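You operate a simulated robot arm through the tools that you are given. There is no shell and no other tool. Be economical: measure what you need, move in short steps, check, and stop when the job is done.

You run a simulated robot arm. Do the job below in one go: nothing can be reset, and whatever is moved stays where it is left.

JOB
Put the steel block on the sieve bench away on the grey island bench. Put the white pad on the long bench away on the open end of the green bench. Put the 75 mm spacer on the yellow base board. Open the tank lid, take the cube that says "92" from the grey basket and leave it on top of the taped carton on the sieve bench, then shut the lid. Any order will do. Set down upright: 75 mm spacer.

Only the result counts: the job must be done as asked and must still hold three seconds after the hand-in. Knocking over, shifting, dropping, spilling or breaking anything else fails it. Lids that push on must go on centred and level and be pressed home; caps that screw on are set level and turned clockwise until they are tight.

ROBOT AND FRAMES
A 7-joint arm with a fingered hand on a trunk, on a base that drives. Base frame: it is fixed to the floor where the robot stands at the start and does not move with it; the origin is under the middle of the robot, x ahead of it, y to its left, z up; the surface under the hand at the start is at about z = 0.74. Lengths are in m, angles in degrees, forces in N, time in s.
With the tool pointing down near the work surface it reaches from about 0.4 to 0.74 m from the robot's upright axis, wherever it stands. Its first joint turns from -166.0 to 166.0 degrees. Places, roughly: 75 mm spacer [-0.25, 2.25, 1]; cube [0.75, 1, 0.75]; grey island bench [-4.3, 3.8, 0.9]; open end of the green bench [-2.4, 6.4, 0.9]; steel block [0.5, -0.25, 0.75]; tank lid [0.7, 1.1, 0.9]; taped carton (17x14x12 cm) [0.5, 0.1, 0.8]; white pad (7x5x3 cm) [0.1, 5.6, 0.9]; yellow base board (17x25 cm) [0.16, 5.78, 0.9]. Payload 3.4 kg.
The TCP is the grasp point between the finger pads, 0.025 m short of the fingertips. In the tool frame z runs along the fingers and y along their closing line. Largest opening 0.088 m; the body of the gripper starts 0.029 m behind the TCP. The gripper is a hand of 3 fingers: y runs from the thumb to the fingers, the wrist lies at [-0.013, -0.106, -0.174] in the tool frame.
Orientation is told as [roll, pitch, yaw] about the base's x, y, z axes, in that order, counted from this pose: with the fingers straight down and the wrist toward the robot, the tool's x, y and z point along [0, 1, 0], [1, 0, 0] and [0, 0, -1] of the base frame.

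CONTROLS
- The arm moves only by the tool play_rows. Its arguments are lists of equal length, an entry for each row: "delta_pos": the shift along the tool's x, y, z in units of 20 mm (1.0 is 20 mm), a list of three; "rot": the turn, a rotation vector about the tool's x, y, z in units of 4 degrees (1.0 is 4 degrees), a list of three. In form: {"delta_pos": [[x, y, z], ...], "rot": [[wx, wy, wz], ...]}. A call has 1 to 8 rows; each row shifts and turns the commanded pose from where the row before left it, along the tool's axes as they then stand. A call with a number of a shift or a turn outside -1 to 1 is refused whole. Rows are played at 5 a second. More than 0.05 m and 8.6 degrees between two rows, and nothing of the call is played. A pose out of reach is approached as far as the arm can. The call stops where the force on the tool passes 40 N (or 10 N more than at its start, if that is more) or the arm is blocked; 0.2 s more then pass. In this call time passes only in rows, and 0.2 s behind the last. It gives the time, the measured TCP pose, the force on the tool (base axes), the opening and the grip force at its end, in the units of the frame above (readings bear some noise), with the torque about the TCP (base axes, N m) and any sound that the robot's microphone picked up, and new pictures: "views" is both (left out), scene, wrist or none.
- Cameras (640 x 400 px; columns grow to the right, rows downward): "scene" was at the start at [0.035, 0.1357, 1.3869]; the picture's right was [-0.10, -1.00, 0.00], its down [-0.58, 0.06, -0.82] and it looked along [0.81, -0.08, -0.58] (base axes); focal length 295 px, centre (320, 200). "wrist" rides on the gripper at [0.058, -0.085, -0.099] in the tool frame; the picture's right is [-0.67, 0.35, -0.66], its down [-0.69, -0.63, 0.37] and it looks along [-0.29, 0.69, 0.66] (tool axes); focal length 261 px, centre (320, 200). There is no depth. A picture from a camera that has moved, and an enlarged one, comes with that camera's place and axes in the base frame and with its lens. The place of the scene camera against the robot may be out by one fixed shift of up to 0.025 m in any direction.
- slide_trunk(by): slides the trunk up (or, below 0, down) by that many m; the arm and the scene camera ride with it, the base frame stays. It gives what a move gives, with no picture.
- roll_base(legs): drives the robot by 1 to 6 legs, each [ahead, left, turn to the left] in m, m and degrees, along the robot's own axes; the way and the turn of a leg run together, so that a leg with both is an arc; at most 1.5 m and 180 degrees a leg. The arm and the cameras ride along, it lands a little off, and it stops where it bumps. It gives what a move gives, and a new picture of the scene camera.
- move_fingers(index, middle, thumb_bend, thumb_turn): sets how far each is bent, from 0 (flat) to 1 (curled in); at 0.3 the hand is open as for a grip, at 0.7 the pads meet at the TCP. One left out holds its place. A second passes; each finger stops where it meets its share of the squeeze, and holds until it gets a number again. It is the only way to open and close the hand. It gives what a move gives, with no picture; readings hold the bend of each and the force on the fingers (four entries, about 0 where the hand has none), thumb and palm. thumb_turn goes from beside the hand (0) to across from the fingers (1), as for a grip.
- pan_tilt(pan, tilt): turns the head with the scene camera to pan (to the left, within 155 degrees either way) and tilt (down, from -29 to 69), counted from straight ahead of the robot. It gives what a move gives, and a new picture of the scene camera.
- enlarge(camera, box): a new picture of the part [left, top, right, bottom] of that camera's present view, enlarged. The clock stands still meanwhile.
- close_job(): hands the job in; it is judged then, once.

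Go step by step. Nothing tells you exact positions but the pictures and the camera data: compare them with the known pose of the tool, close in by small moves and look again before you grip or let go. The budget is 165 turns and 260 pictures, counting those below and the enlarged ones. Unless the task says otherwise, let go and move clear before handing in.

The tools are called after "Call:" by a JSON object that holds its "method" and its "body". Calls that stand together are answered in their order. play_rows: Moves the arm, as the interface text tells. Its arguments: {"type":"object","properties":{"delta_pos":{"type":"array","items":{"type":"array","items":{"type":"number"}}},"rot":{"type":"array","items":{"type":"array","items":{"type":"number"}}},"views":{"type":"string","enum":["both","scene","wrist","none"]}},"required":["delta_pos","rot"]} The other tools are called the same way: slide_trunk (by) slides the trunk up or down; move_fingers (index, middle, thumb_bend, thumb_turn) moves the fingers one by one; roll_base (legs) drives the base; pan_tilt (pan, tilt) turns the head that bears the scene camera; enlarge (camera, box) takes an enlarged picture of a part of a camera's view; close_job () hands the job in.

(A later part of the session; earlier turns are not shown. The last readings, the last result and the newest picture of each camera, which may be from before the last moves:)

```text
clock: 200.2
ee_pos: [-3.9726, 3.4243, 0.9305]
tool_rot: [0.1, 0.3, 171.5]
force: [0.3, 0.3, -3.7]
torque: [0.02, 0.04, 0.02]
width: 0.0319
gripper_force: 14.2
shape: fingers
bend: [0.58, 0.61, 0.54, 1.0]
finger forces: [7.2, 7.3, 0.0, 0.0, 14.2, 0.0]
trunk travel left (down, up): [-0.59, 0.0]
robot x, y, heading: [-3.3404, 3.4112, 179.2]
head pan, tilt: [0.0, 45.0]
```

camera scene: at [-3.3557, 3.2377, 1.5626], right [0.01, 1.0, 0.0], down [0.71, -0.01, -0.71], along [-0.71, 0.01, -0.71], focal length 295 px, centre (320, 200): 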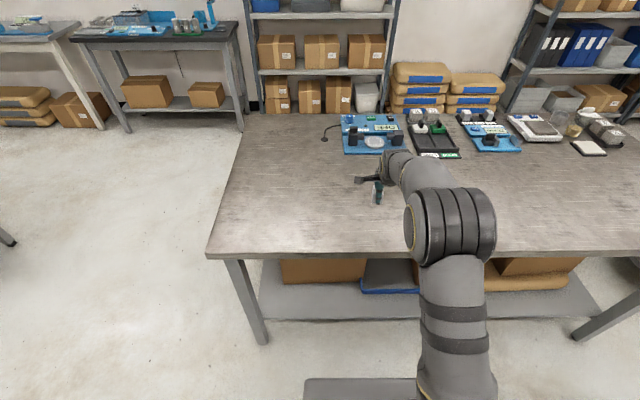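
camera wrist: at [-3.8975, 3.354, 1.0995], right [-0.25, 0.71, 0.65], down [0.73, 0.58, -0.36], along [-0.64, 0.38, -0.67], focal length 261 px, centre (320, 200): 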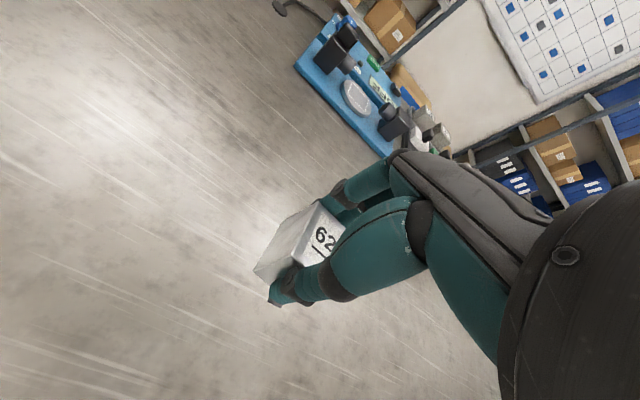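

Call:
{"method": "play_rows", "body": {"delta_pos": [[0, 0, 0.2], [0, 0, 0.2]], "rot": [[0, 0, 0], [0, 0, 0]], "views": "none"}}

Call:
{"method": "enlarge", "body": {"camera": "wrist", "box": [220, 160, 380, 320]}}

```text
clock: 200.8
ee_pos: [-3.9718, 3.4254, 0.9244]
tool_rot: [0.0, 0.4, 171.6]
force: [0.0, -0.4, -2.0]
torque: [-0.01, 0.01, 0.04]
width: 0.0316
gripper_force: 14.6
shape: fingers
bend: [0.58, 0.61, 0.54, 1.0]
finger forces: [7.1, 7.2, 0.0, 0.1, 14.3, 0.0]
trunk travel left (down, up): [-0.59, 0.0]
robot x, y, heading: [-3.3417, 3.4112, 179.7]
head pan, tilt: [0.0, 45.0]
```

```text
2.50 times, centred on (300, 240) of wrist
camera zoom: at [-3.8973, 3.354, 1.0239], right [-0.25, 0.71, 0.65], down [0.73, 0.58, -0.36], along [-0.64, 0.38, -0.67], focal length 652 px, centre (370, 100)
```

zoom: 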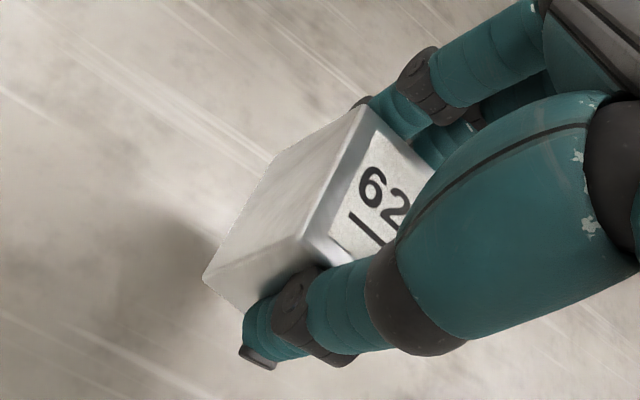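

Call:
{"method": "play_rows", "body": {"delta_pos": [[0, 0, 0.3], [0, 0, 0.3], [0, 0, 0.3]], "rot": [[0, 0, 0], [0, 0, 0], [0, 0, 0]], "views": "none"}}

Call:
{"method": "enlarge", "body": {"camera": "wrist", "box": [220, 160, 380, 320]}}

```text
clock: 201.6
ee_pos: [-3.9733, 3.4249, 0.906]
tool_rot: [-0.1, 0.4, 171.5]
force: [0.3, 0.1, -2.9]
torque: [0.03, 0.01, 0.03]
width: 0.0318
gripper_force: 14.8
shape: fingers
bend: [0.58, 0.61, 0.54, 1.0]
finger forces: [7.2, 7.2, 0.0, 0.0, 14.3, 0.0]
trunk travel left (down, up): [-0.59, 0.0]
robot x, y, heading: [-3.3422, 3.4088, 179.4]
head pan, tilt: [0.0, 45.0]
```

```text
2.50 times, centred on (300, 240) of wrist
camera zoom: at [-3.8971, 3.3539, 1.0057], right [-0.25, 0.71, 0.65], down [0.73, 0.58, -0.36], along [-0.64, 0.38, -0.67], focal length 652 px, centre (370, 100)
```

zoom: 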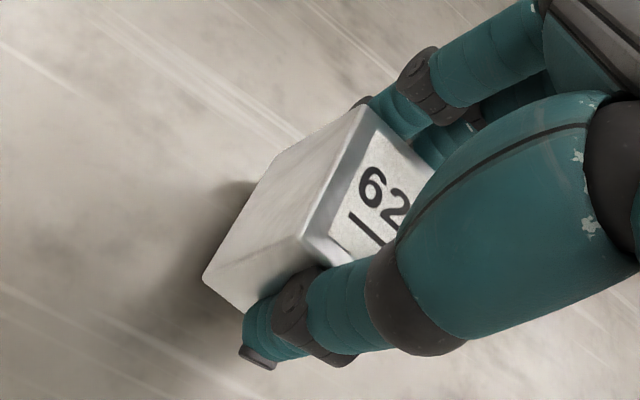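

The shadow has converged, so contact is near. I'll take fine steps.

Call:
{"method": "play_rows", "body": {"delta_pos": [[0, 0, 0.2], [0, 0, 0.1]], "rot": [[0, 0, 0], [0, 0, 0]], "views": "none"}}

Call:
{"method": "play_rows", "body": {"delta_pos": [[0, 0, 0.2]], "rot": [[0, 0, 0]], "views": "none"}}

Call:
{"method": "enlarge", "body": {"camera": "wrist", "box": [220, 160, 380, 320]}}

```text
clock: 202.2
ee_pos: [-3.9722, 3.4239, 0.8987]
tool_rot: [-0.1, 0.4, 171.5]
force: [0.2, 0.3, -3.4]
torque: [-0.01, -0.01, 0.01]
width: 0.0317
gripper_force: 13.9
shape: fingers
bend: [0.58, 0.61, 0.54, 1.0]
finger forces: [7.3, 7.2, 0.0, 0.0, 14.2, 0.0]
trunk travel left (down, up): [-0.59, 0.0]
robot x, y, heading: [-3.3397, 3.4124, 179.6]
head pan, tilt: [0.0, 45.0]
```

```text
clock: 202.6
ee_pos: [-3.9731, 3.4241, 0.8967]
tool_rot: [0.1, 0.4, 171.5]
force: [-0.1, -0.5, -2.7]
torque: [-0.01, 0.02, 0.01]
width: 0.0317
gripper_force: 14.6
shape: fingers
bend: [0.58, 0.61, 0.54, 1.0]
finger forces: [7.2, 7.3, 0.0, 0.0, 14.2, 0.0]
trunk travel left (down, up): [-0.59, 0.0]
robot x, y, heading: [-3.3412, 3.4082, 179.5]
head pan, tilt: [0.0, 45.0]
```

```text
2.50 times, centred on (300, 240) of wrist
camera zoom: at [-3.8967, 3.3537, 0.9963], right [-0.25, 0.71, 0.65], down [0.73, 0.58, -0.36], along [-0.64, 0.38, -0.67], focal length 652 px, centre (370, 100)
```

zoom: 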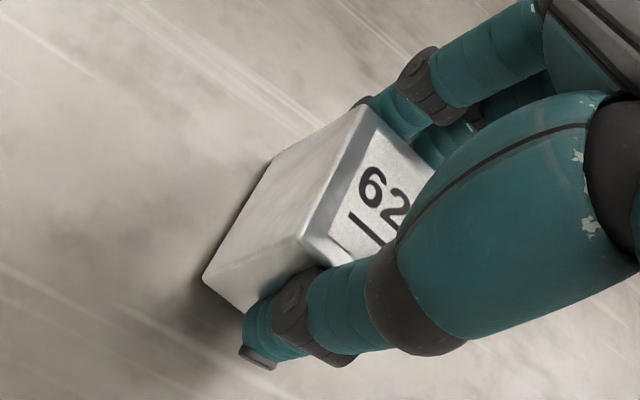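

Call:
{"method": "play_rows", "body": {"delta_pos": [[0, 0, 0.2], [0, 0, 0.1]], "rot": [[0, 0, 0], [0, 0, 0]], "views": "none"}}

Call:
{"method": "play_rows", "body": {"delta_pos": [[0, 0, 0.2]], "rot": [[0, 0, 0]], "views": "none"}}

Call:
{"method": "play_rows", "body": {"delta_pos": [[0, 0, 0.15]], "rot": [[0, 0, 0]], "views": "none"}}

```text
clock: 203.2
ee_pos: [-3.9725, 3.4238, 0.8918]
tool_rot: [0.1, 0.2, 171.4]
force: [-0.2, -0.1, 8.6]
torque: [0.03, 0.19, 0.03]
width: 0.0318
gripper_force: 16.8
shape: fingers
bend: [0.59, 0.61, 0.54, 1.0]
finger forces: [7.8, 8.7, 0.0, 0.1, 16.6, 0.0]
trunk travel left (down, up): [-0.59, 0.0]
robot x, y, heading: [-3.3409, 3.4087, 179.1]
head pan, tilt: [0.0, 45.0]
```

```text
clock: 203.6
ee_pos: [-3.9726, 3.4233, 0.8891]
tool_rot: [0.1, -0.2, 171.5]
force: [-1.6, 0.2, 25.8]
torque: [0.05, 0.08, 0.02]
width: 0.0315
gripper_force: 17.4
shape: fingers
bend: [0.59, 0.61, 0.55, 1.0]
finger forces: [8.4, 10.1, 0.1, 0.0, 16.9, 0.1]
trunk travel left (down, up): [-0.59, 0.0]
robot x, y, heading: [-3.3397, 3.4066, 179.5]
head pan, tilt: [0.0, 45.0]
```

```text
clock: 204.0
ee_pos: [-3.9723, 3.4244, 0.8875]
tool_rot: [0.1, -0.2, 171.5]
force: [-4.2, 0.2, 38.7]
torque: [0.12, 0.38, 0.09]
width: 0.0319
gripper_force: 23.1
shape: fingers
bend: [0.59, 0.59, 0.55, 1.0]
finger forces: [8.8, 21.3, 0.1, 0.1, 16.5, 0.0]
trunk travel left (down, up): [-0.59, 0.0]
robot x, y, heading: [-3.338, 3.4108, 179.5]
head pan, tilt: [0.0, 45.0]
```

Contact. I'll ease back up a few millimetres and release.

Call:
{"method": "play_rows", "body": {"delta_pos": [[0, 0, -0.35]], "rot": [[0, 0, 0]], "views": "none"}}

Call:
{"method": "move_fingers", "body": {"index": 0.48, "middle": 0.5, "thumb_bend": 0.45}}

Call:
{"method": "move_fingers", "body": {"index": 0.3, "middle": 0.3, "thumb_bend": 0.3}}

Call:
{"method": "play_rows", "body": {"delta_pos": [[0, 0, -0.6], [0, 0, -1], [0, 0, -1], [0, 0, -1], [0, 0, -1], [0, 0, -1], [0, 0, -1], [0, 0, -1]], "rot": [[0, 0, 0], [0, 0, 0], [0, 0, 0], [0, 0, 0], [0, 0, 0], [0, 0, 0], [0, 0, 0], [0, 0, 0]], "views": "wrist"}}

```text
clock: 204.4
ee_pos: [-3.9708, 3.4237, 0.8891]
tool_rot: [0.0, 0.5, 171.4]
force: [-7.0, -0.2, 15.6]
torque: [0.1, 0.49, 0.03]
width: 0.032
gripper_force: 18.8
shape: fingers
bend: [0.58, 0.59, 0.56, 1.0]
finger forces: [9.7, 13.5, 0.0, 0.0, 14.0, 0.0]
trunk travel left (down, up): [-0.59, 0.0]
robot x, y, heading: [-3.3426, 3.4076, 179.6]
head pan, tilt: [0.0, 45.0]
```

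```text
clock: 205.4
ee_pos: [-3.9725, 3.4254, 0.8895]
tool_rot: [0.1, 0.4, 171.5]
force: [1.0, -0.2, 0.6]
torque: [0.01, -0.01, -0.02]
width: 0.0492
gripper_force: 0.1
shape: fingers
bend: [0.48, 0.5, 0.45, 0.99]
finger forces: [0.0, 0.3, 0.0, 0.0, 0.5, 0.0]
trunk travel left (down, up): [-0.59, 0.0]
robot x, y, heading: [-3.34, 3.4082, 179.2]
head pan, tilt: [0.0, 45.0]
```

```text
clock: 206.4
ee_pos: [-3.9725, 3.4242, 0.8905]
tool_rot: [0.1, 0.4, 171.5]
force: [0.5, -0.3, -0.5]
torque: [0.0, -0.04, 0.01]
width: 0.0844
gripper_force: 0.1
shape: fingers
bend: [0.3, 0.3, 0.3, 0.98]
finger forces: [0.0, 0.0, 0.0, 0.0, 0.1, 0.0]
trunk travel left (down, up): [-0.59, 0.0]
robot x, y, heading: [-3.3385, 3.407, 179.6]
head pan, tilt: [0.0, 45.0]
```

```text
clock: 208.2
ee_pos: [-3.973, 3.4245, 1.0422]
tool_rot: [0.1, 0.4, 171.5]
force: [0.3, -1.2, -0.2]
torque: [-0.01, 0.0, -0.03]
width: 0.0842
gripper_force: 0.1
shape: fingers
bend: [0.3, 0.3, 0.3, 0.98]
finger forces: [0.1, 0.0, 0.1, 0.1, 0.0, 0.0]
trunk travel left (down, up): [-0.59, 0.0]
robot x, y, heading: [-3.3402, 3.4067, 179.4]
head pan, tilt: [0.0, 45.0]
camera wrist: at [-3.8974, 3.3534, 1.1426], right [-0.25, 0.71, 0.65], down [0.73, 0.58, -0.36], along [-0.64, 0.38, -0.67], focal length 261 px, centre (320, 200)
```

wrist: 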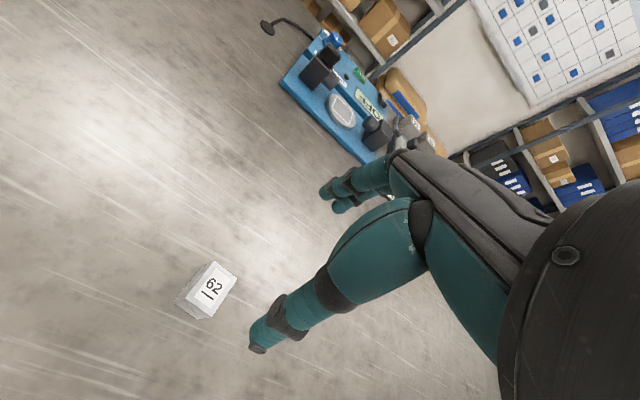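

The block is set down on the island bench. Next is the 75 mm spacer near (-0.25, 2.25); I'll retract and drive back along the clear aisle.

Call:
{"method": "play_rows", "body": {"delta_pos": [[0, -1, -0.6], [0, -1, -0.6], [0, -1, -0.6], [0, -1, -0.6], [0, -1, -0.6], [0, -1, -0.6], [0, -1, -0.6]], "rot": [[0, 0, 0], [0, 0, 0], [0, 0, 0], [0, 0, 0], [0, 0, 0], [0, 0, 0], [0, 0, 0]], "views": "none"}}

Call:
{"method": "roll_base", "body": {"legs": [[0, 1.05, 0], [0, 0, 179], [1.3, 0, 0]]}}

Call:
{"method": "pan_tilt", "body": {"pan": 0, "tilt": 20}}

```text
clock: 209.8
ee_pos: [-3.8338, 3.4052, 1.127]
tool_rot: [0.0, 0.3, 171.5]
force: [0.5, 0.0, -0.3]
torque: [0.03, 0.02, -0.02]
width: 0.0843
gripper_force: 0.2
shape: fingers
bend: [0.3, 0.3, 0.3, 0.98]
finger forces: [0.1, 0.0, 0.1, 0.1, 0.0, 0.1]
trunk travel left (down, up): [-0.59, 0.0]
robot x, y, heading: [-3.3391, 3.4111, 179.3]
head pan, tilt: [0.0, 45.0]
```

```text
clock: 228.6
ee_pos: [-1.5572, 2.3265, 1.1271]
tool_rot: [0.0, 0.4, -9.3]
force: [0.8, -0.3, -0.1]
torque: [0.03, -0.01, 0.01]
width: 0.0843
gripper_force: 0.2
shape: fingers
bend: [0.3, 0.3, 0.3, 0.98]
finger forces: [0.0, 0.1, 0.1, 0.0, 0.1, 0.1]
trunk travel left (down, up): [-0.59, 0.0]
robot x, y, heading: [-2.0528, 2.326, -1.3]
head pan, tilt: [0.0, 45.0]
camera scene: at [-2.02, 2.4704, 1.5626], right [-0.02, -1.0, 0.0], down [-0.71, 0.02, -0.71], along [0.71, -0.02, -0.71], focal length 295 px, centre (320, 200)
```

scene: 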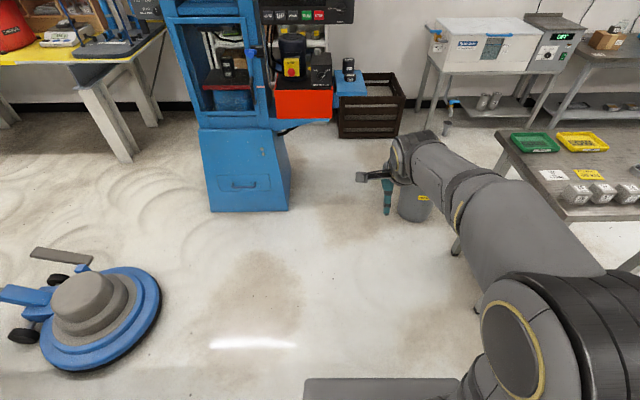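

```text
clock: 229.5
ee_pos: [-1.5583, 2.3263, 1.1269]
tool_rot: [0.0, 0.5, -9.3]
force: [-0.6, -0.5, 0.0]
torque: [-0.01, -0.02, 0.01]
width: 0.0846
gripper_force: 0.2
shape: fingers
bend: [0.3, 0.3, 0.3, 0.98]
finger forces: [0.0, 0.0, 0.1, 0.0, 0.0, 0.0]
trunk travel left (down, up): [-0.59, 0.0]
robot x, y, heading: [-2.0501, 2.3279, -1.3]
head pan, tilt: [0.0, 20.0]
camera scene: at [-2.0084, 2.4702, 1.6012], right [-0.02, -1.0, 0.0], down [-0.34, 0.01, -0.94], along [0.94, -0.02, -0.34], focal length 295 px, centre (320, 200)
```

scene: 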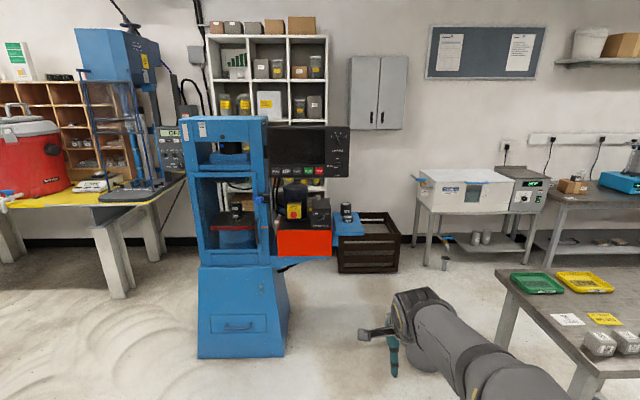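

A compression press with several black pieces on it. I'll zoom in to find the "75 mm" spacer.

Call:
{"method": "enlarge", "body": {"camera": "scene", "box": [190, 160, 380, 270]}}

Call:
{"method": "enlarge", "body": {"camera": "scene", "box": [320, 190, 380, 240]}}

```text
3.37 times, centred on (285, 215) of scene
camera zoom: at [-2.0084, 2.4702, 1.6012], right [-0.02, -1.0, 0.0], down [-0.34, 0.01, -0.94], along [0.94, -0.02, -0.34], focal length 994 px, centre (438, 150)
```

zoom: 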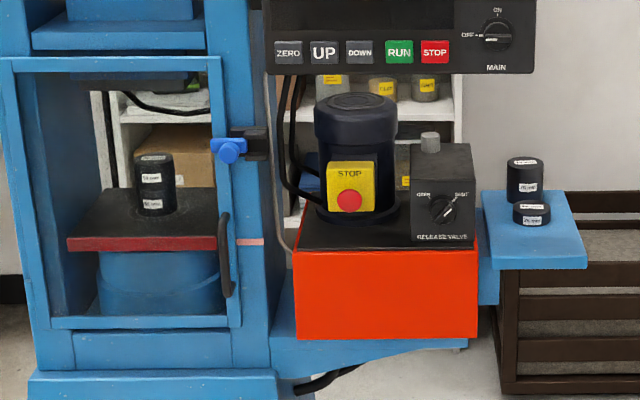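

```text
8.00 times, centred on (350, 215) of scene
camera zoom: at [-2.0084, 2.4702, 1.6012], right [-0.02, -1.0, 0.0], down [-0.34, 0.01, -0.94], along [0.94, -0.02, -0.34], focal length 2361 px, centre (80, 80)
```

zoom: 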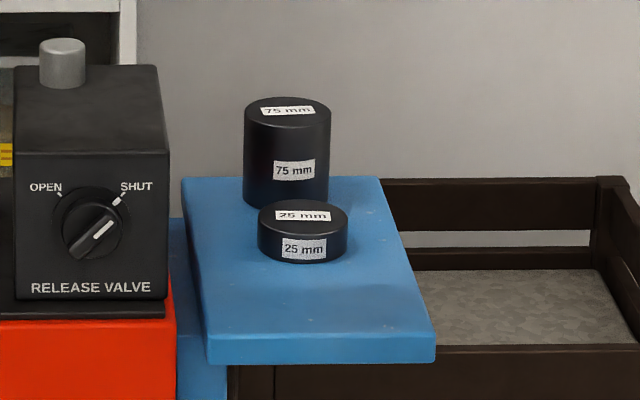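

The 75 mm spacer stands on the blue side shelf behind the 25 mm one, at about (-0.42, 2.28). I'll drive closer and look at the clearances around the console.

Call:
{"method": "roll_base", "body": {"legs": [[0.7, -0.15, 1]]}}

Call:
{"method": "pan_tilt", "body": {"pan": 0, "tilt": 30}}

Call:
{"method": "enlarge", "body": {"camera": "scene", "box": [200, 80, 420, 260]}}

```text
clock: 233.5
ee_pos: [-0.8516, 2.169, 1.1263]
tool_rot: [0.0, 0.3, -8.5]
force: [0.1, -0.4, -0.7]
torque: [0.02, 0.03, 0.03]
width: 0.0845
gripper_force: 0.1
shape: fingers
bend: [0.3, 0.3, 0.3, 0.98]
finger forces: [0.0, 0.0, 0.0, 0.0, 0.0, 0.0]
trunk travel left (down, up): [-0.59, 0.0]
robot x, y, heading: [-1.3478, 2.1657, -0.9]
head pan, tilt: [0.0, 20.0]
camera scene: at [-1.3034, 2.3084, 1.6013], right [-0.01, -1.0, 0.0], down [-0.34, 0.0, -0.94], along [0.94, -0.01, -0.34], focal length 295 px, centre (320, 200)
```

scene: 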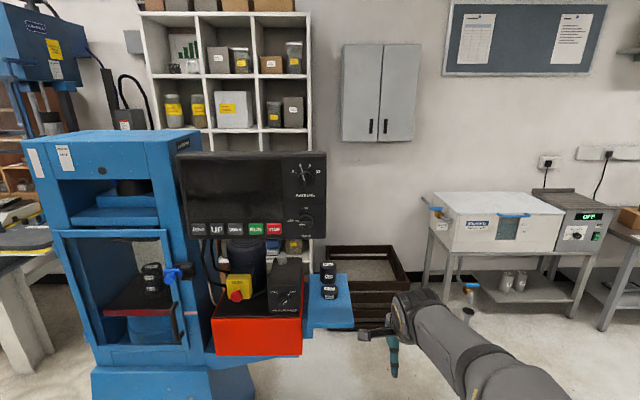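

```text
clock: 234.2
ee_pos: [-0.8517, 2.17, 1.1269]
tool_rot: [0.0, 0.4, -8.5]
force: [-0.5, 0.3, 0.2]
torque: [-0.02, 0.02, 0.02]
width: 0.0844
gripper_force: 0.0
shape: fingers
bend: [0.3, 0.3, 0.3, 0.98]
finger forces: [0.0, 0.1, 0.0, 0.1, 0.0, 0.1]
trunk travel left (down, up): [-0.59, 0.0]
robot x, y, heading: [-1.3454, 2.1615, -0.5]
head pan, tilt: [0.0, 30.0]
camera scene: at [-1.3065, 2.3085, 1.5852], right [-0.01, -1.0, 0.0], down [-0.5, 0.01, -0.87], along [0.87, -0.01, -0.5], focal length 295 px, centre (320, 200)
```

scene: 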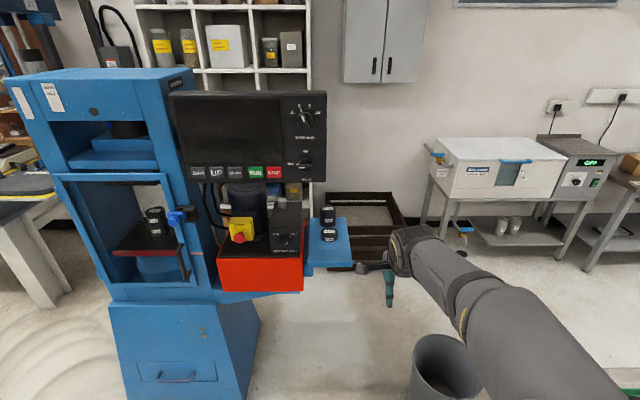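

```text
2.22 times, centred on (310, 170) of scene
camera zoom: at [-1.3065, 2.3085, 1.5852], right [-0.01, -1.0, 0.0], down [-0.5, 0.01, -0.87], along [0.87, -0.01, -0.5], focal length 656 px, centre (342, 267)
```

zoom: 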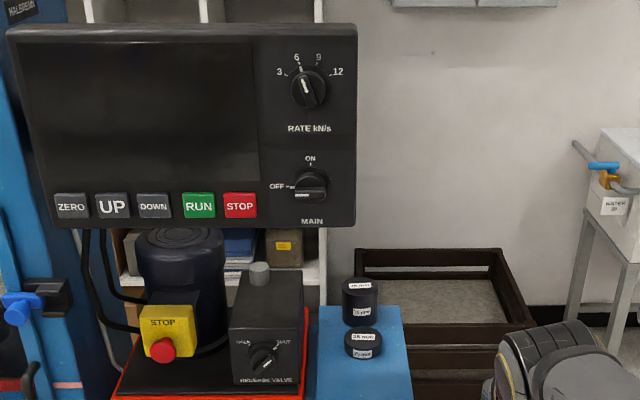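

The spacer is at (-0.255, 2.264), top z≈0.94, on a shelf at z≈0.865; the console overhangs at x≈-0.5, y>2.28, z>1.18. I'll swing the hand to the right and yaw it about 50° so the arm comes in clear of the console.

Call:
{"method": "play_rows", "body": {"delta_pos": [[-0.9, 0, 0], [-0.9, 0, 0], [-0.9, 0, 0], [-0.9, 0, 0], [-0.9, 0, 0], [-0.9, 0, 0], [-0.8, -0.2, 0], [-0.8, -0.2, 0]], "rot": [[0, 0, -1], [0, 0, -1], [0, 0, -1], [0, 0, -1], [0, 0, -1], [0, 0, -1], [0, 0, -1], [0, 0, -1]], "views": "none"}}

Call:
{"method": "play_rows", "body": {"delta_pos": [[0, 0, 0], [0, 0, 0], [0, 0, 0], [0, 0, 0], [0, 0, 0], [0, 0, 0], [0, 0, 0]], "rot": [[0, 0, -1], [0, 0, -1], [0, 0, -1], [0, 0, -1], [0, 0, -1], [0, 0, -1], [0, 0, -1]], "views": "both"}}

```text
clock: 236.0
ee_pos: [-0.8457, 2.0294, 1.1265]
tool_rot: [0.3, 0.3, 23.5]
force: [-0.7, 0.0, 0.3]
torque: [-0.01, -0.02, 0.0]
width: 0.0844
gripper_force: 0.1
shape: fingers
bend: [0.3, 0.3, 0.3, 0.98]
finger forces: [0.1, 0.0, 0.1, 0.0, 0.0, 0.1]
trunk travel left (down, up): [-0.59, 0.0]
robot x, y, heading: [-1.3485, 2.1625, -0.5]
head pan, tilt: [0.0, 30.0]
```

```text
clock: 237.6
ee_pos: [-0.8471, 2.0293, 1.126]
tool_rot: [0.3, 0.2, 51.4]
force: [0.2, 0.6, -0.6]
torque: [0.0, -0.03, 0.0]
width: 0.0845
gripper_force: 0.0
shape: fingers
bend: [0.3, 0.3, 0.3, 0.98]
finger forces: [0.0, 0.0, 0.0, 0.0, 0.0, 0.0]
trunk travel left (down, up): [-0.59, 0.0]
robot x, y, heading: [-1.3436, 2.1656, -0.8]
head pan, tilt: [0.0, 30.0]
camera scene: at [-1.3064, 2.3083, 1.5852], right [-0.01, -1.0, 0.0], down [-0.5, 0.01, -0.87], along [0.87, -0.01, -0.5], focal length 295 px, centre (320, 200)
camera wrist: at [-0.9435, 1.9983, 1.227], right [0.75, -0.15, 0.65], down [0.14, -0.92, -0.37], along [0.65, 0.37, -0.67], focal length 261 px, centre (320, 200)
```

scene: 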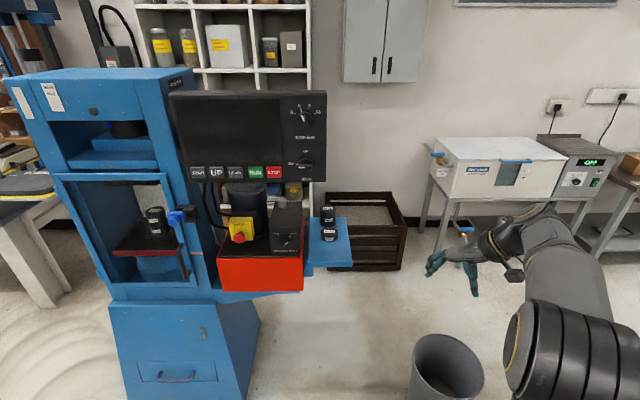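
wrist: 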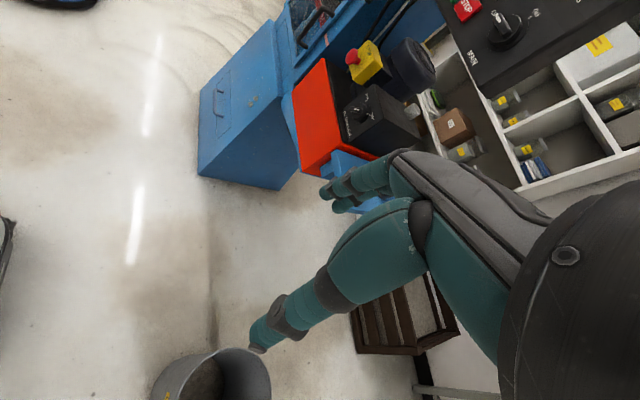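

Call:
{"method": "roll_base", "body": {"legs": [[0, 0.05, 0], [0.4, 0, 0]]}}

Call:
{"method": "pan_tilt", "body": {"pan": -5, "tilt": 50}}

```text
clock: 240.6
ee_pos: [-0.4446, 2.0745, 1.1258]
tool_rot: [0.5, 0.2, 51.3]
force: [0.4, -0.6, -0.2]
torque: [0.0, 0.06, 0.02]
width: 0.0843
gripper_force: 0.0
shape: fingers
bend: [0.3, 0.3, 0.3, 0.98]
finger forces: [0.0, 0.0, 0.0, 0.0, 0.0, 0.0]
trunk travel left (down, up): [-0.59, 0.0]
robot x, y, heading: [-0.9414, 2.2119, -0.9]
head pan, tilt: [0.0, 30.0]
camera scene: at [-0.9033, 2.3536, 1.5852], right [-0.01, -1.0, 0.0], down [-0.5, 0.01, -0.87], along [0.87, -0.01, -0.5], focal length 295 px, centre (320, 200)
```

scene: 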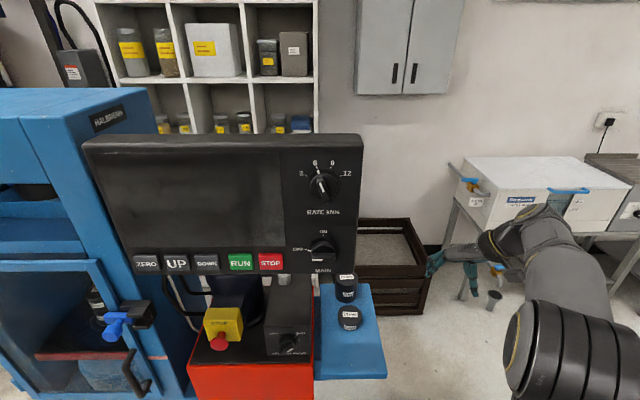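

```text
clock: 241.4
ee_pos: [-0.4445, 2.0744, 1.1264]
tool_rot: [0.3, 0.3, 51.3]
force: [-0.2, 0.7, 0.4]
torque: [-0.04, 0.0, -0.02]
width: 0.0844
gripper_force: 0.1
shape: fingers
bend: [0.3, 0.3, 0.3, 0.98]
finger forces: [0.0, 0.0, 0.1, 0.0, 0.0, 0.1]
trunk travel left (down, up): [-0.59, 0.0]
robot x, y, heading: [-0.9453, 2.2071, -0.9]
head pan, tilt: [-5.0, 50.0]
camera scene: at [-0.9178, 2.3471, 1.5557], right [-0.1, -0.99, 0.0], down [-0.76, 0.08, -0.64], along [0.64, -0.06, -0.77], focal length 295 px, centre (320, 200)
```

scene: 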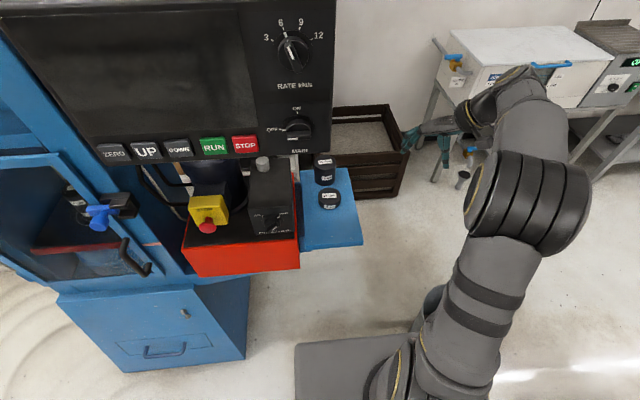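

I'll approach diagonally at low height below the console level and check with the wrist camera.

Call:
{"method": "play_rows", "body": {"delta_pos": [[-0.2, 0.9, 0.8], [-0.2, 0.9, 0.8], [-0.2, 0.9, 0.8], [-0.2, 0.9, 0.8], [-0.2, 0.9, 0.8], [-0.2, 0.9, 0.8], [-0.2, 0.9, 0.8], [0, 0.9, 0]], "rot": [[0, 0, 0], [0, 0, 0], [0, 0, 0], [0, 0, 0], [0, 0, 0], [0, 0, 0], [0, 0, 0], [0, 0, 0]], "views": "both"}}

```text
clock: 243.2
ee_pos: [-0.3332, 2.1699, 1.0134]
tool_rot: [0.4, 0.2, 51.3]
force: [0.5, 0.2, -0.8]
torque: [0.0, 0.02, 0.01]
width: 0.0845
gripper_force: 0.1
shape: fingers
bend: [0.3, 0.3, 0.3, 0.98]
finger forces: [0.1, 0.0, 0.0, 0.0, 0.1, 0.0]
trunk travel left (down, up): [-0.59, 0.0]
robot x, y, heading: [-0.9467, 2.2076, -0.8]
head pan, tilt: [-5.0, 50.0]
camera scene: at [-0.9176, 2.3472, 1.5557], right [-0.1, -0.99, 0.0], down [-0.76, 0.08, -0.64], along [0.64, -0.06, -0.77], focal length 295 px, centre (320, 200)
camera wrist: at [-0.4306, 2.1386, 1.1139], right [0.75, -0.15, 0.65], down [0.14, -0.92, -0.37], along [0.65, 0.36, -0.67], focal length 261 px, centre (320, 200)
```

scene: 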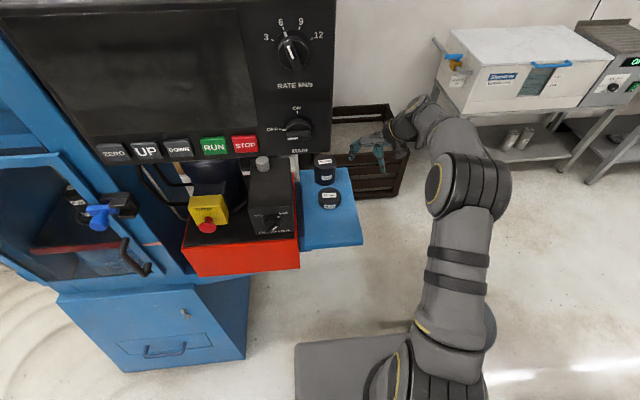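
wrist: 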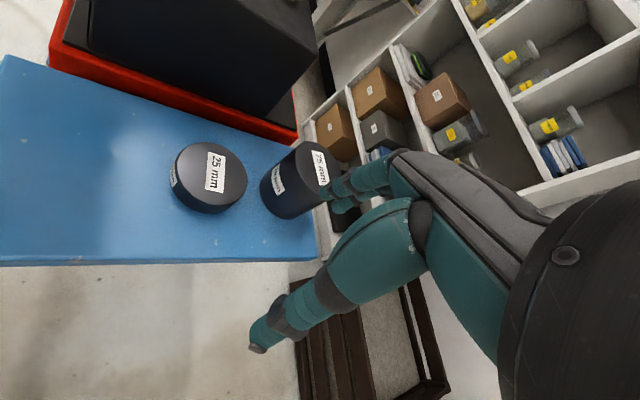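

The "75 mm" label is confirmed and the spacer is lined up. I'll move over it and recheck.

Call:
{"method": "play_rows", "body": {"delta_pos": [[0.1, 0.9, 0], [0.1, 0.9, 0], [0.1, 0.9, 0], [0, 0.9, 0], [0, 0.9, 0], [0, 0.9, 0], [0, 0.7, 0]], "rot": [[0, 0, 0], [0, 0, 0], [0, 0, 0], [0, 0, 0], [0, 0, 0], [0, 0, 0], [0, 0, 0]], "views": "both"}}

Call:
{"method": "enlarge", "body": {"camera": "wrist", "box": [150, 150, 400, 370]}}

```text
clock: 244.8
ee_pos: [-0.2617, 2.2688, 1.0123]
tool_rot: [0.3, 0.2, 51.4]
force: [-0.3, -0.3, -0.4]
torque: [0.01, -0.01, -0.04]
width: 0.0843
gripper_force: 0.1
shape: fingers
bend: [0.3, 0.3, 0.3, 0.98]
finger forces: [0.1, 0.1, 0.0, 0.0, 0.0, 0.1]
trunk travel left (down, up): [-0.59, 0.0]
robot x, y, heading: [-0.9449, 2.2078, -0.8]
head pan, tilt: [-5.0, 50.0]
camera scene: at [-0.9175, 2.3472, 1.5557], right [-0.1, -0.99, 0.0], down [-0.76, 0.08, -0.64], along [0.64, -0.06, -0.77], focal length 295 px, centre (320, 200)
camera wrist: at [-0.3586, 2.2376, 1.1138], right [0.75, -0.15, 0.65], down [0.14, -0.92, -0.37], along [0.65, 0.36, -0.67], focal length 261 px, centre (320, 200)
```

scene: 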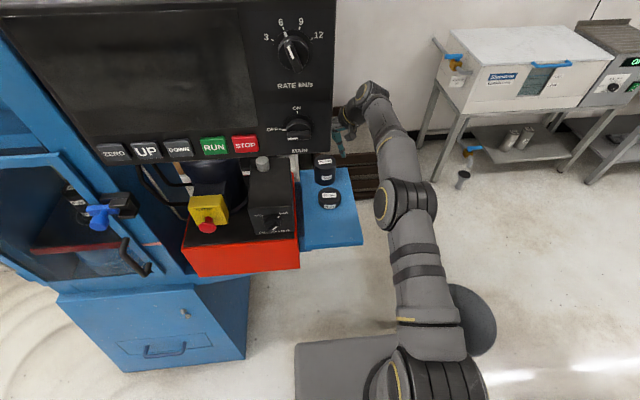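
wrist: 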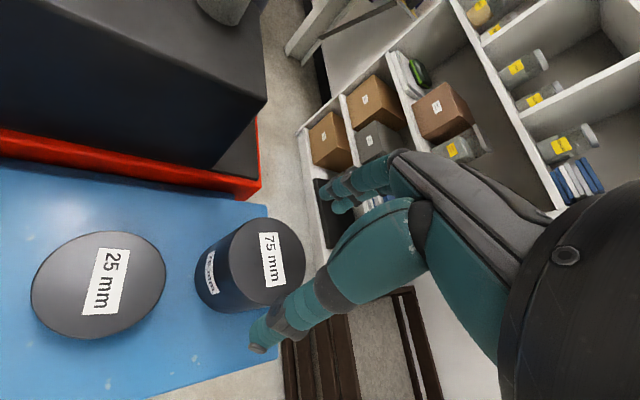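

```text
1.82 times, centred on (275, 260) of wrist
camera zoom: at [-0.3586, 2.2376, 1.1138], right [0.75, -0.15, 0.65], down [0.14, -0.92, -0.37], along [0.65, 0.36, -0.67], focal length 474 px, centre (402, 91)
```

zoom: 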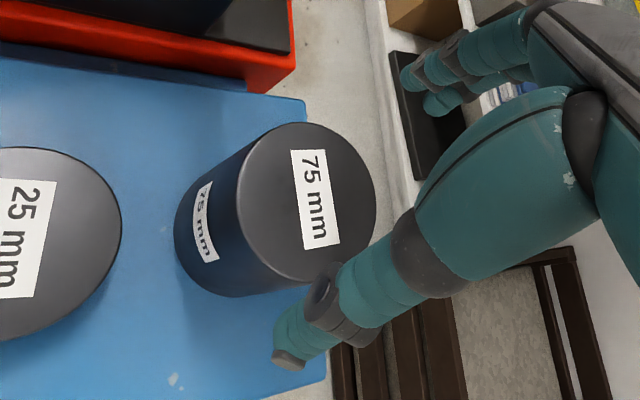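

I'll adjust 1 cm and descend towards the grip height.

Call:
{"method": "play_rows", "body": {"delta_pos": [[-0.2, 0.5, 0.3], [0, 0, 0.8], [0, 0, 0.8], [0, 0, 0.8]], "rot": [[0, 0, 0], [0, 0, 0], [0, 0, 0], [0, 0, 0]], "views": "wrist"}}

Call:
{"method": "enlarge", "body": {"camera": "wrist", "box": [150, 150, 400, 370]}}

```text
clock: 245.8
ee_pos: [-0.2577, 2.2733, 0.9588]
tool_rot: [0.5, 0.3, 51.3]
force: [0.9, -1.0, 0.5]
torque: [0.0, 0.0, 0.02]
width: 0.0847
gripper_force: 0.1
shape: fingers
bend: [0.3, 0.3, 0.3, 0.98]
finger forces: [0.1, 0.1, 0.1, 0.0, 0.0, 0.0]
out of reach, approached as far as the arm can: row 1
trunk travel left (down, up): [-0.59, 0.0]
robot x, y, heading: [-0.9435, 2.2124, -0.8]
head pan, tilt: [-5.0, 50.0]
camera wrist: at [-0.3545, 2.2423, 1.0588], right [0.75, -0.15, 0.65], down [0.14, -0.92, -0.37], along [0.65, 0.37, -0.67], focal length 261 px, centre (320, 200)
```

wrist: 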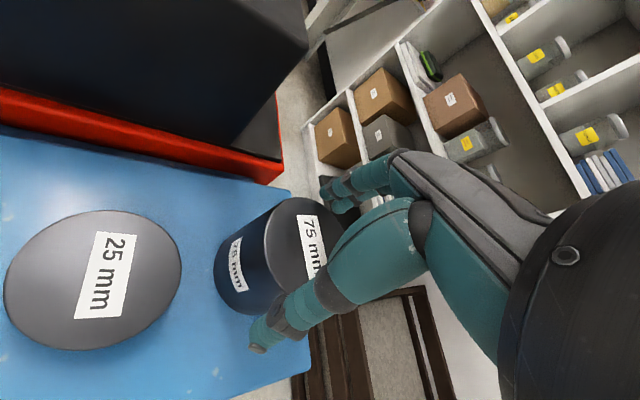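

```text
1.82 times, centred on (275, 260) of wrist
camera zoom: at [-0.3545, 2.2423, 1.0588], right [0.75, -0.15, 0.65], down [0.14, -0.92, -0.37], along [0.65, 0.37, -0.67], focal length 474 px, centre (402, 91)
```

zoom: 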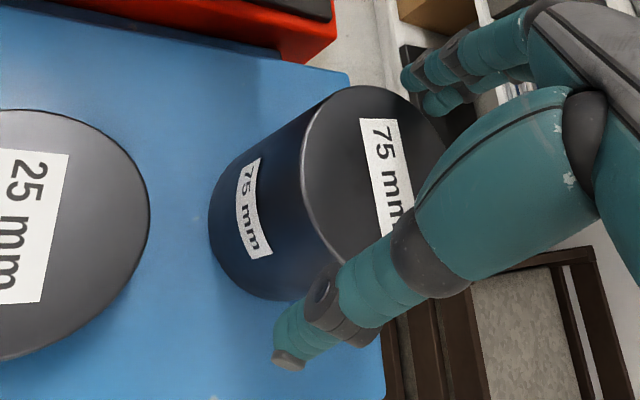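

I'm 8 mm short in x at the reach limit, so I'll nudge the base forward slightly.

Call:
{"method": "roll_base", "body": {"legs": [[0.012, 0, 0]]}}

Call:
{"method": "play_rows", "body": {"delta_pos": [[0, 0, 0.6], [0, 0, 0.6], [0, 0, 0.6]], "rot": [[0, 0, 0], [0, 0, 0], [0, 0, 0]], "views": "wrist"}}

```text
clock: 246.6
ee_pos: [-0.2448, 2.2725, 0.959]
tool_rot: [0.5, 0.3, 51.5]
force: [0.2, 0.7, -0.3]
torque: [0.01, 0.01, 0.0]
width: 0.0843
gripper_force: 0.1
shape: fingers
bend: [0.3, 0.3, 0.3, 0.98]
finger forces: [0.1, 0.1, 0.0, 0.0, 0.0, 0.0]
trunk travel left (down, up): [-0.59, 0.0]
robot x, y, heading: [-0.9353, 2.2085, -0.6]
head pan, tilt: [-5.0, 50.0]
camera scene: at [-0.9046, 2.3469, 1.5556], right [-0.1, -0.99, 0.0], down [-0.76, 0.08, -0.64], along [0.64, -0.06, -0.77], focal length 295 px, centre (320, 200)
```

scene: 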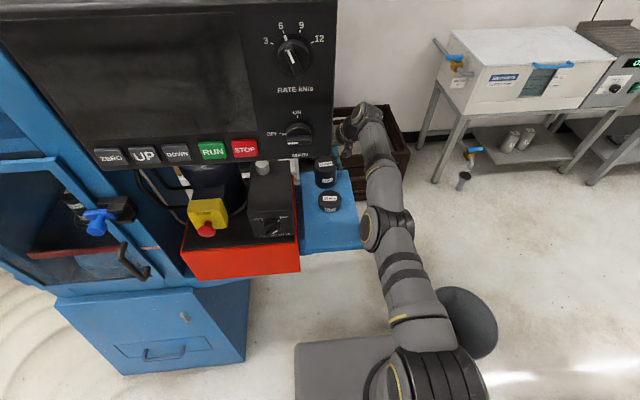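

```text
clock: 247.4
ee_pos: [-0.2459, 2.2724, 0.925]
tool_rot: [0.4, 0.2, 51.4]
force: [2.0, 2.9, 8.0]
torque: [0.21, -0.1, -0.04]
width: 0.0879
gripper_force: 3.2
shape: fingers
bend: [0.28, 0.3, 0.3, 0.98]
finger forces: [6.7, 0.0, 0.0, 0.1, 0.4, 0.0]
trunk travel left (down, up): [-0.59, 0.0]
robot x, y, heading: [-0.932, 2.212, -0.8]
head pan, tilt: [-5.0, 50.0]
camera wrist: at [-0.343, 2.2424, 1.0247], right [0.75, -0.15, 0.65], down [0.14, -0.92, -0.37], along [0.65, 0.37, -0.66], focal length 261 px, centre (320, 200)
```

wrist: 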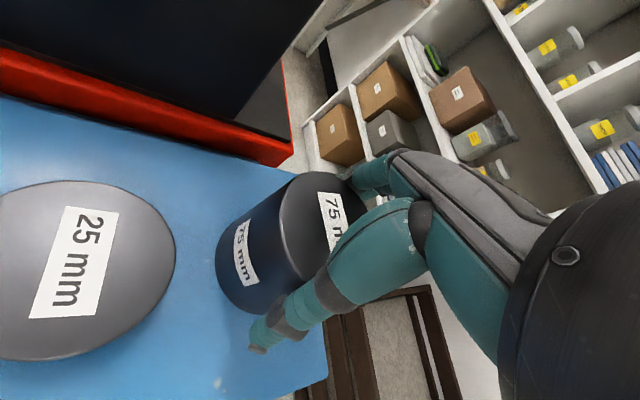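

The index finger is rubbing the rim. I'll lift slightly, open wider, shift 4 mm, and descend again.

Call:
{"method": "play_rows", "body": {"delta_pos": [[0, 0, -1], [0, 0, -0.6]], "rot": [[0, 0, 0], [0, 0, 0]], "views": "none"}}

Call:
{"method": "move_fingers", "body": {"index": 0.22, "middle": 0.22, "thumb_bend": 0.25}}

Call:
{"method": "play_rows", "body": {"delta_pos": [[0, 0.2, 0.6], [0, 0, 0.6], [0, 0, 0.5]], "rot": [[0, 0, 0], [0, 0, 0], [0, 0, 0]], "views": "wrist"}}

```text
clock: 248.0
ee_pos: [-0.2452, 2.2724, 0.9559]
tool_rot: [0.5, 0.3, 51.2]
force: [0.1, 0.5, -0.3]
torque: [0.03, -0.02, 0.0]
width: 0.0852
gripper_force: 0.1
shape: fingers
bend: [0.3, 0.3, 0.3, 0.98]
finger forces: [0.1, 0.1, 0.0, 0.1, 0.0, 0.0]
trunk travel left (down, up): [-0.59, 0.0]
robot x, y, heading: [-0.9317, 2.2071, -0.8]
head pan, tilt: [-5.0, 50.0]
```

```text
clock: 249.0
ee_pos: [-0.2461, 2.2744, 0.9548]
tool_rot: [0.5, 0.3, 51.4]
force: [-0.1, -0.1, -0.3]
torque: [-0.01, -0.03, -0.01]
width: 0.0978
gripper_force: 0.1
shape: fingers
bend: [0.22, 0.22, 0.25, 0.97]
finger forces: [0.1, 0.0, 0.1, 0.1, 0.1, 0.0]
trunk travel left (down, up): [-0.59, 0.0]
robot x, y, heading: [-0.9367, 2.2074, -0.7]
head pan, tilt: [-5.0, 50.0]
```

```text
clock: 249.8
ee_pos: [-0.2431, 2.2777, 0.9214]
tool_rot: [0.3, 0.2, 51.4]
force: [-1.3, -2.0, 3.8]
torque: [-0.08, 0.11, 0.01]
width: 0.0996
gripper_force: 1.8
shape: fingers
bend: [0.22, 0.22, 0.24, 0.97]
finger forces: [0.0, 0.1, 0.1, 0.1, 3.5, 0.1]
trunk travel left (down, up): [-0.59, 0.0]
robot x, y, heading: [-0.9302, 2.2102, -0.8]
head pan, tilt: [-5.0, 50.0]
camera wrist: at [-0.3408, 2.2451, 1.0219], right [0.75, -0.15, 0.65], down [0.14, -0.92, -0.37], along [0.65, 0.37, -0.67], focal length 261 px, centre (320, 200)
```

wrist: 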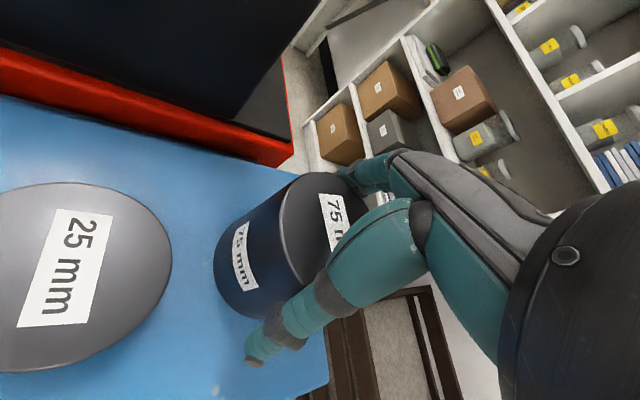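

The hand straddles the spacer now. I'll close the grip.

Call:
{"method": "move_fingers", "body": {"index": 0.6, "middle": 0.6, "thumb_bend": 0.6}}

Call:
{"method": "play_rows", "body": {"delta_pos": [[0, 0, -0.3], [0, 0, -0.4], [0, 0, -0.5]], "rot": [[0, 0, 0], [0, 0, 0], [0, 0, 0]], "views": "wrist"}}

```text
clock: 250.8
ee_pos: [-0.2448, 2.2758, 0.922]
tool_rot: [0.4, 0.1, 51.3]
force: [-2.2, -5.9, 11.2]
torque: [0.41, -0.3, -0.15]
width: 0.0729
gripper_force: 33.9
shape: fingers
bend: [0.31, 0.46, 0.44, 0.98]
finger forces: [22.4, 9.2, 0.0, 0.0, 37.1, 0.0]
trunk travel left (down, up): [-0.59, 0.0]
robot x, y, heading: [-0.9296, 2.2083, -0.8]
head pan, tilt: [-5.0, 50.0]
```

```text
clock: 251.6
ee_pos: [-0.2435, 2.2779, 0.9404]
tool_rot: [0.7, 0.5, 51.5]
force: [0.2, 0.3, -23.6]
torque: [0.01, -0.06, 0.04]
width: 0.0714
gripper_force: 28.7
shape: fingers
bend: [0.31, 0.47, 0.46, 0.99]
finger forces: [19.7, 8.9, 0.1, 0.1, 29.0, 0.0]
trunk travel left (down, up): [-0.59, 0.0]
robot x, y, heading: [-0.9344, 2.212, -0.7]
head pan, tilt: [-5.0, 50.0]
camera wrist: at [-0.3386, 2.246, 1.0417], right [0.75, -0.14, 0.64], down [0.14, -0.92, -0.37], along [0.65, 0.37, -0.67], focal length 261 px, centre (320, 200)
```

wrist: 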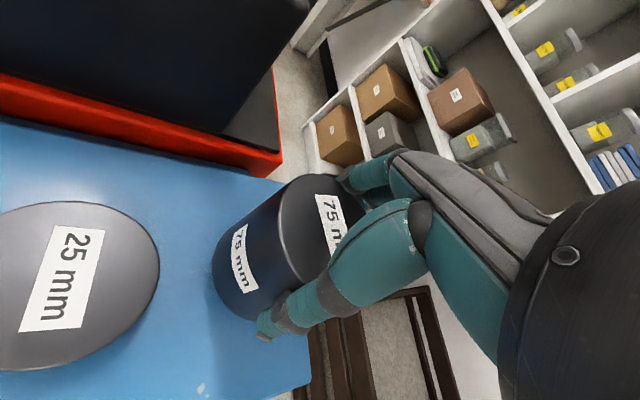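

The spacer is heavy, about 23 N. I'll increase the squeeze before lifting further.

Call:
{"method": "move_fingers", "body": {"index": 1, "middle": 1, "thumb_bend": 1}}

Call:
{"method": "enlarge", "body": {"camera": "wrist", "box": [180, 150, 400, 350]}}

```text
clock: 252.6
ee_pos: [-0.2432, 2.2756, 0.9436]
tool_rot: [0.5, 0.4, 51.3]
force: [1.6, -3.3, -8.0]
torque: [0.23, -0.29, -0.06]
width: 0.0596
gripper_force: 23.8
shape: fingers
bend: [0.71, 0.48, 0.48, 1.0]
finger forces: [13.0, 10.1, 0.0, 0.0, 23.4, 0.0]
trunk travel left (down, up): [-0.59, 0.0]
robot x, y, heading: [-0.9309, 2.2078, -0.6]
head pan, tilt: [-5.0, 50.0]
```

```text
2.00 times, centred on (290, 250) of wrist
camera zoom: at [-0.3393, 2.245, 1.0442], right [0.75, -0.15, 0.65], down [0.14, -0.92, -0.37], along [0.65, 0.37, -0.67], focal length 521 px, centre (380, 100)
```

zoom: 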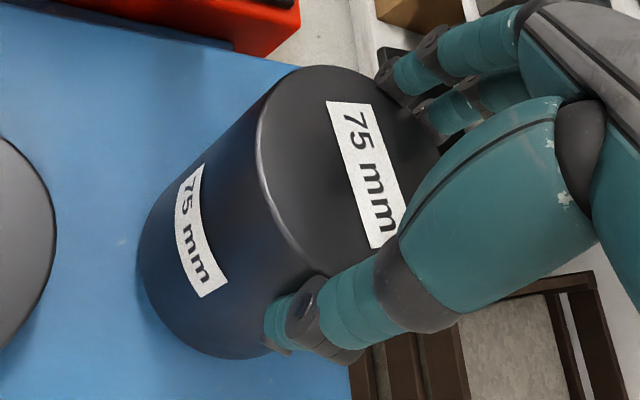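

The index slid past the edge, so I'll set the spacer back down, release, and regrip it deeper and better centred.

Call:
{"method": "play_rows", "body": {"delta_pos": [[0, 0, 0.25], [0, 0, 0.25], [0, 0, 0.25]], "rot": [[0, 0, 0], [0, 0, 0], [0, 0, 0]], "views": "none"}}

Call:
{"method": "move_fingers", "body": {"index": 0.3, "middle": 0.3, "thumb_bend": 0.3}}

Call:
{"method": "enlarge", "body": {"camera": "wrist", "box": [150, 130, 400, 350]}}

```text
clock: 253.4
ee_pos: [-0.2448, 2.2732, 0.9325]
tool_rot: [0.2, -0.1, 51.2]
force: [-0.3, -14.2, 20.2]
torque: [0.25, -0.34, -0.07]
width: 0.0614
gripper_force: 26.3
shape: fingers
bend: [0.72, 0.48, 0.48, 1.0]
finger forces: [9.7, 10.2, 0.1, 0.0, 32.4, 0.1]
trunk travel left (down, up): [-0.59, 0.0]
robot x, y, heading: [-0.9292, 2.2113, -0.9]
head pan, tilt: [-5.0, 50.0]
```

```text
clock: 254.4
ee_pos: [-0.2435, 2.277, 0.9289]
tool_rot: [0.5, 0.3, 51.3]
force: [-1.8, -5.0, 2.3]
torque: [-0.02, 0.05, 0.09]
width: 0.09
gripper_force: 2.7
shape: fingers
bend: [0.3, 0.3, 0.25, 0.98]
finger forces: [0.0, 0.0, 0.0, 0.0, 5.3, 0.0]
trunk travel left (down, up): [-0.59, 0.0]
robot x, y, heading: [-0.9288, 2.2091, -0.7]
head pan, tilt: [-5.0, 50.0]
```

```text
1.82 times, centred on (275, 240) of wrist
camera zoom: at [-0.3411, 2.2447, 1.0296], right [0.75, -0.15, 0.65], down [0.14, -0.92, -0.37], along [0.65, 0.37, -0.67], focal length 474 px, centre (402, 127)
```

zoom: 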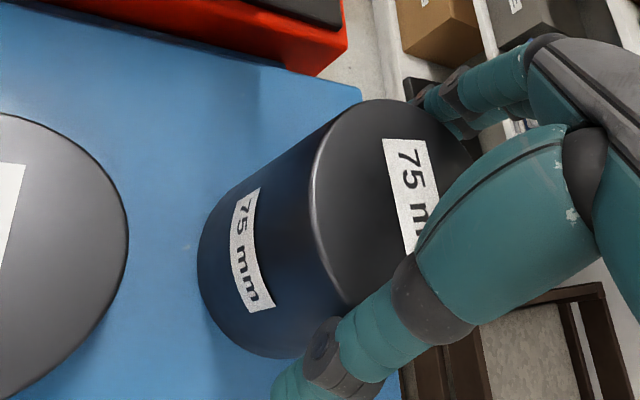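

The spacer sits about 13 mm towards the thumb. I'll shift the hand, then go deeper.

Call:
{"method": "move_fingers", "body": {"index": 0.24, "middle": 0.24, "thumb_bend": 0.24}}

Call:
{"method": "play_rows", "body": {"delta_pos": [[0.2, -0.6, 0], [0, 0, 0.5], [0, 0, 0.4]], "rot": [[0, 0, 0], [0, 0, 0], [0, 0, 0]], "views": "wrist"}}

Call:
{"method": "enlarge", "body": {"camera": "wrist", "box": [150, 130, 400, 350]}}

```text
clock: 255.4
ee_pos: [-0.2432, 2.2769, 0.9294]
tool_rot: [0.5, 0.2, 51.5]
force: [-0.9, -1.9, 0.6]
torque: [-0.02, 0.01, 0.06]
width: 0.0986
gripper_force: 0.7
shape: fingers
bend: [0.24, 0.24, 0.21, 0.98]
finger forces: [0.0, 0.1, 0.1, 0.1, 2.5, 0.0]
trunk travel left (down, up): [-0.59, 0.0]
robot x, y, heading: [-0.9308, 2.2119, -0.5]
head pan, tilt: [-5.0, 50.0]
```

```text
clock: 256.2
ee_pos: [-0.2465, 2.2697, 0.914]
tool_rot: [0.3, 0.0, 51.3]
force: [1.8, 1.0, 14.1]
torque: [0.17, 0.02, -0.01]
width: 0.101
gripper_force: 6.6
shape: fingers
bend: [0.22, 0.24, 0.23, 0.97]
finger forces: [8.2, 0.0, 0.1, 0.0, 4.8, 0.1]
out of reach, approached as far as the arm can: row 1
trunk travel left (down, up): [-0.59, 0.0]
robot x, y, heading: [-0.9347, 2.2123, -0.7]
head pan, tilt: [-5.0, 50.0]
camera wrist: at [-0.3437, 2.238, 1.0142], right [0.74, -0.15, 0.65], down [0.14, -0.92, -0.37], along [0.65, 0.37, -0.66], focal length 261 px, centre (320, 200)
```

wrist: 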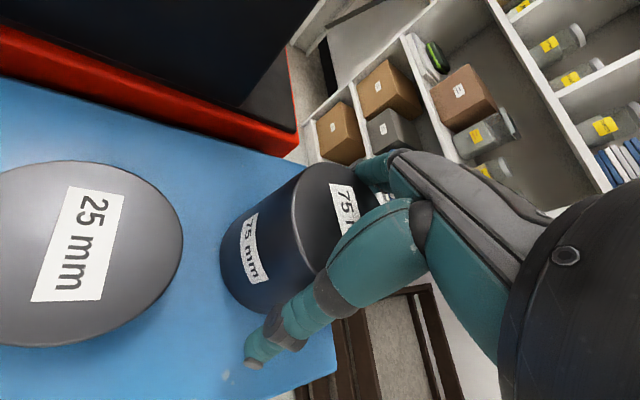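

```text
1.82 times, centred on (275, 240) of wrist
camera zoom: at [-0.3437, 2.238, 1.0142], right [0.74, -0.15, 0.65], down [0.14, -0.92, -0.37], along [0.65, 0.37, -0.66], focal length 474 px, centre (402, 127)
```

zoom: 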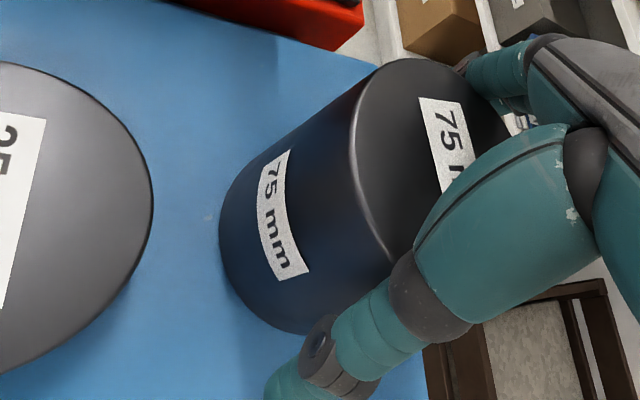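

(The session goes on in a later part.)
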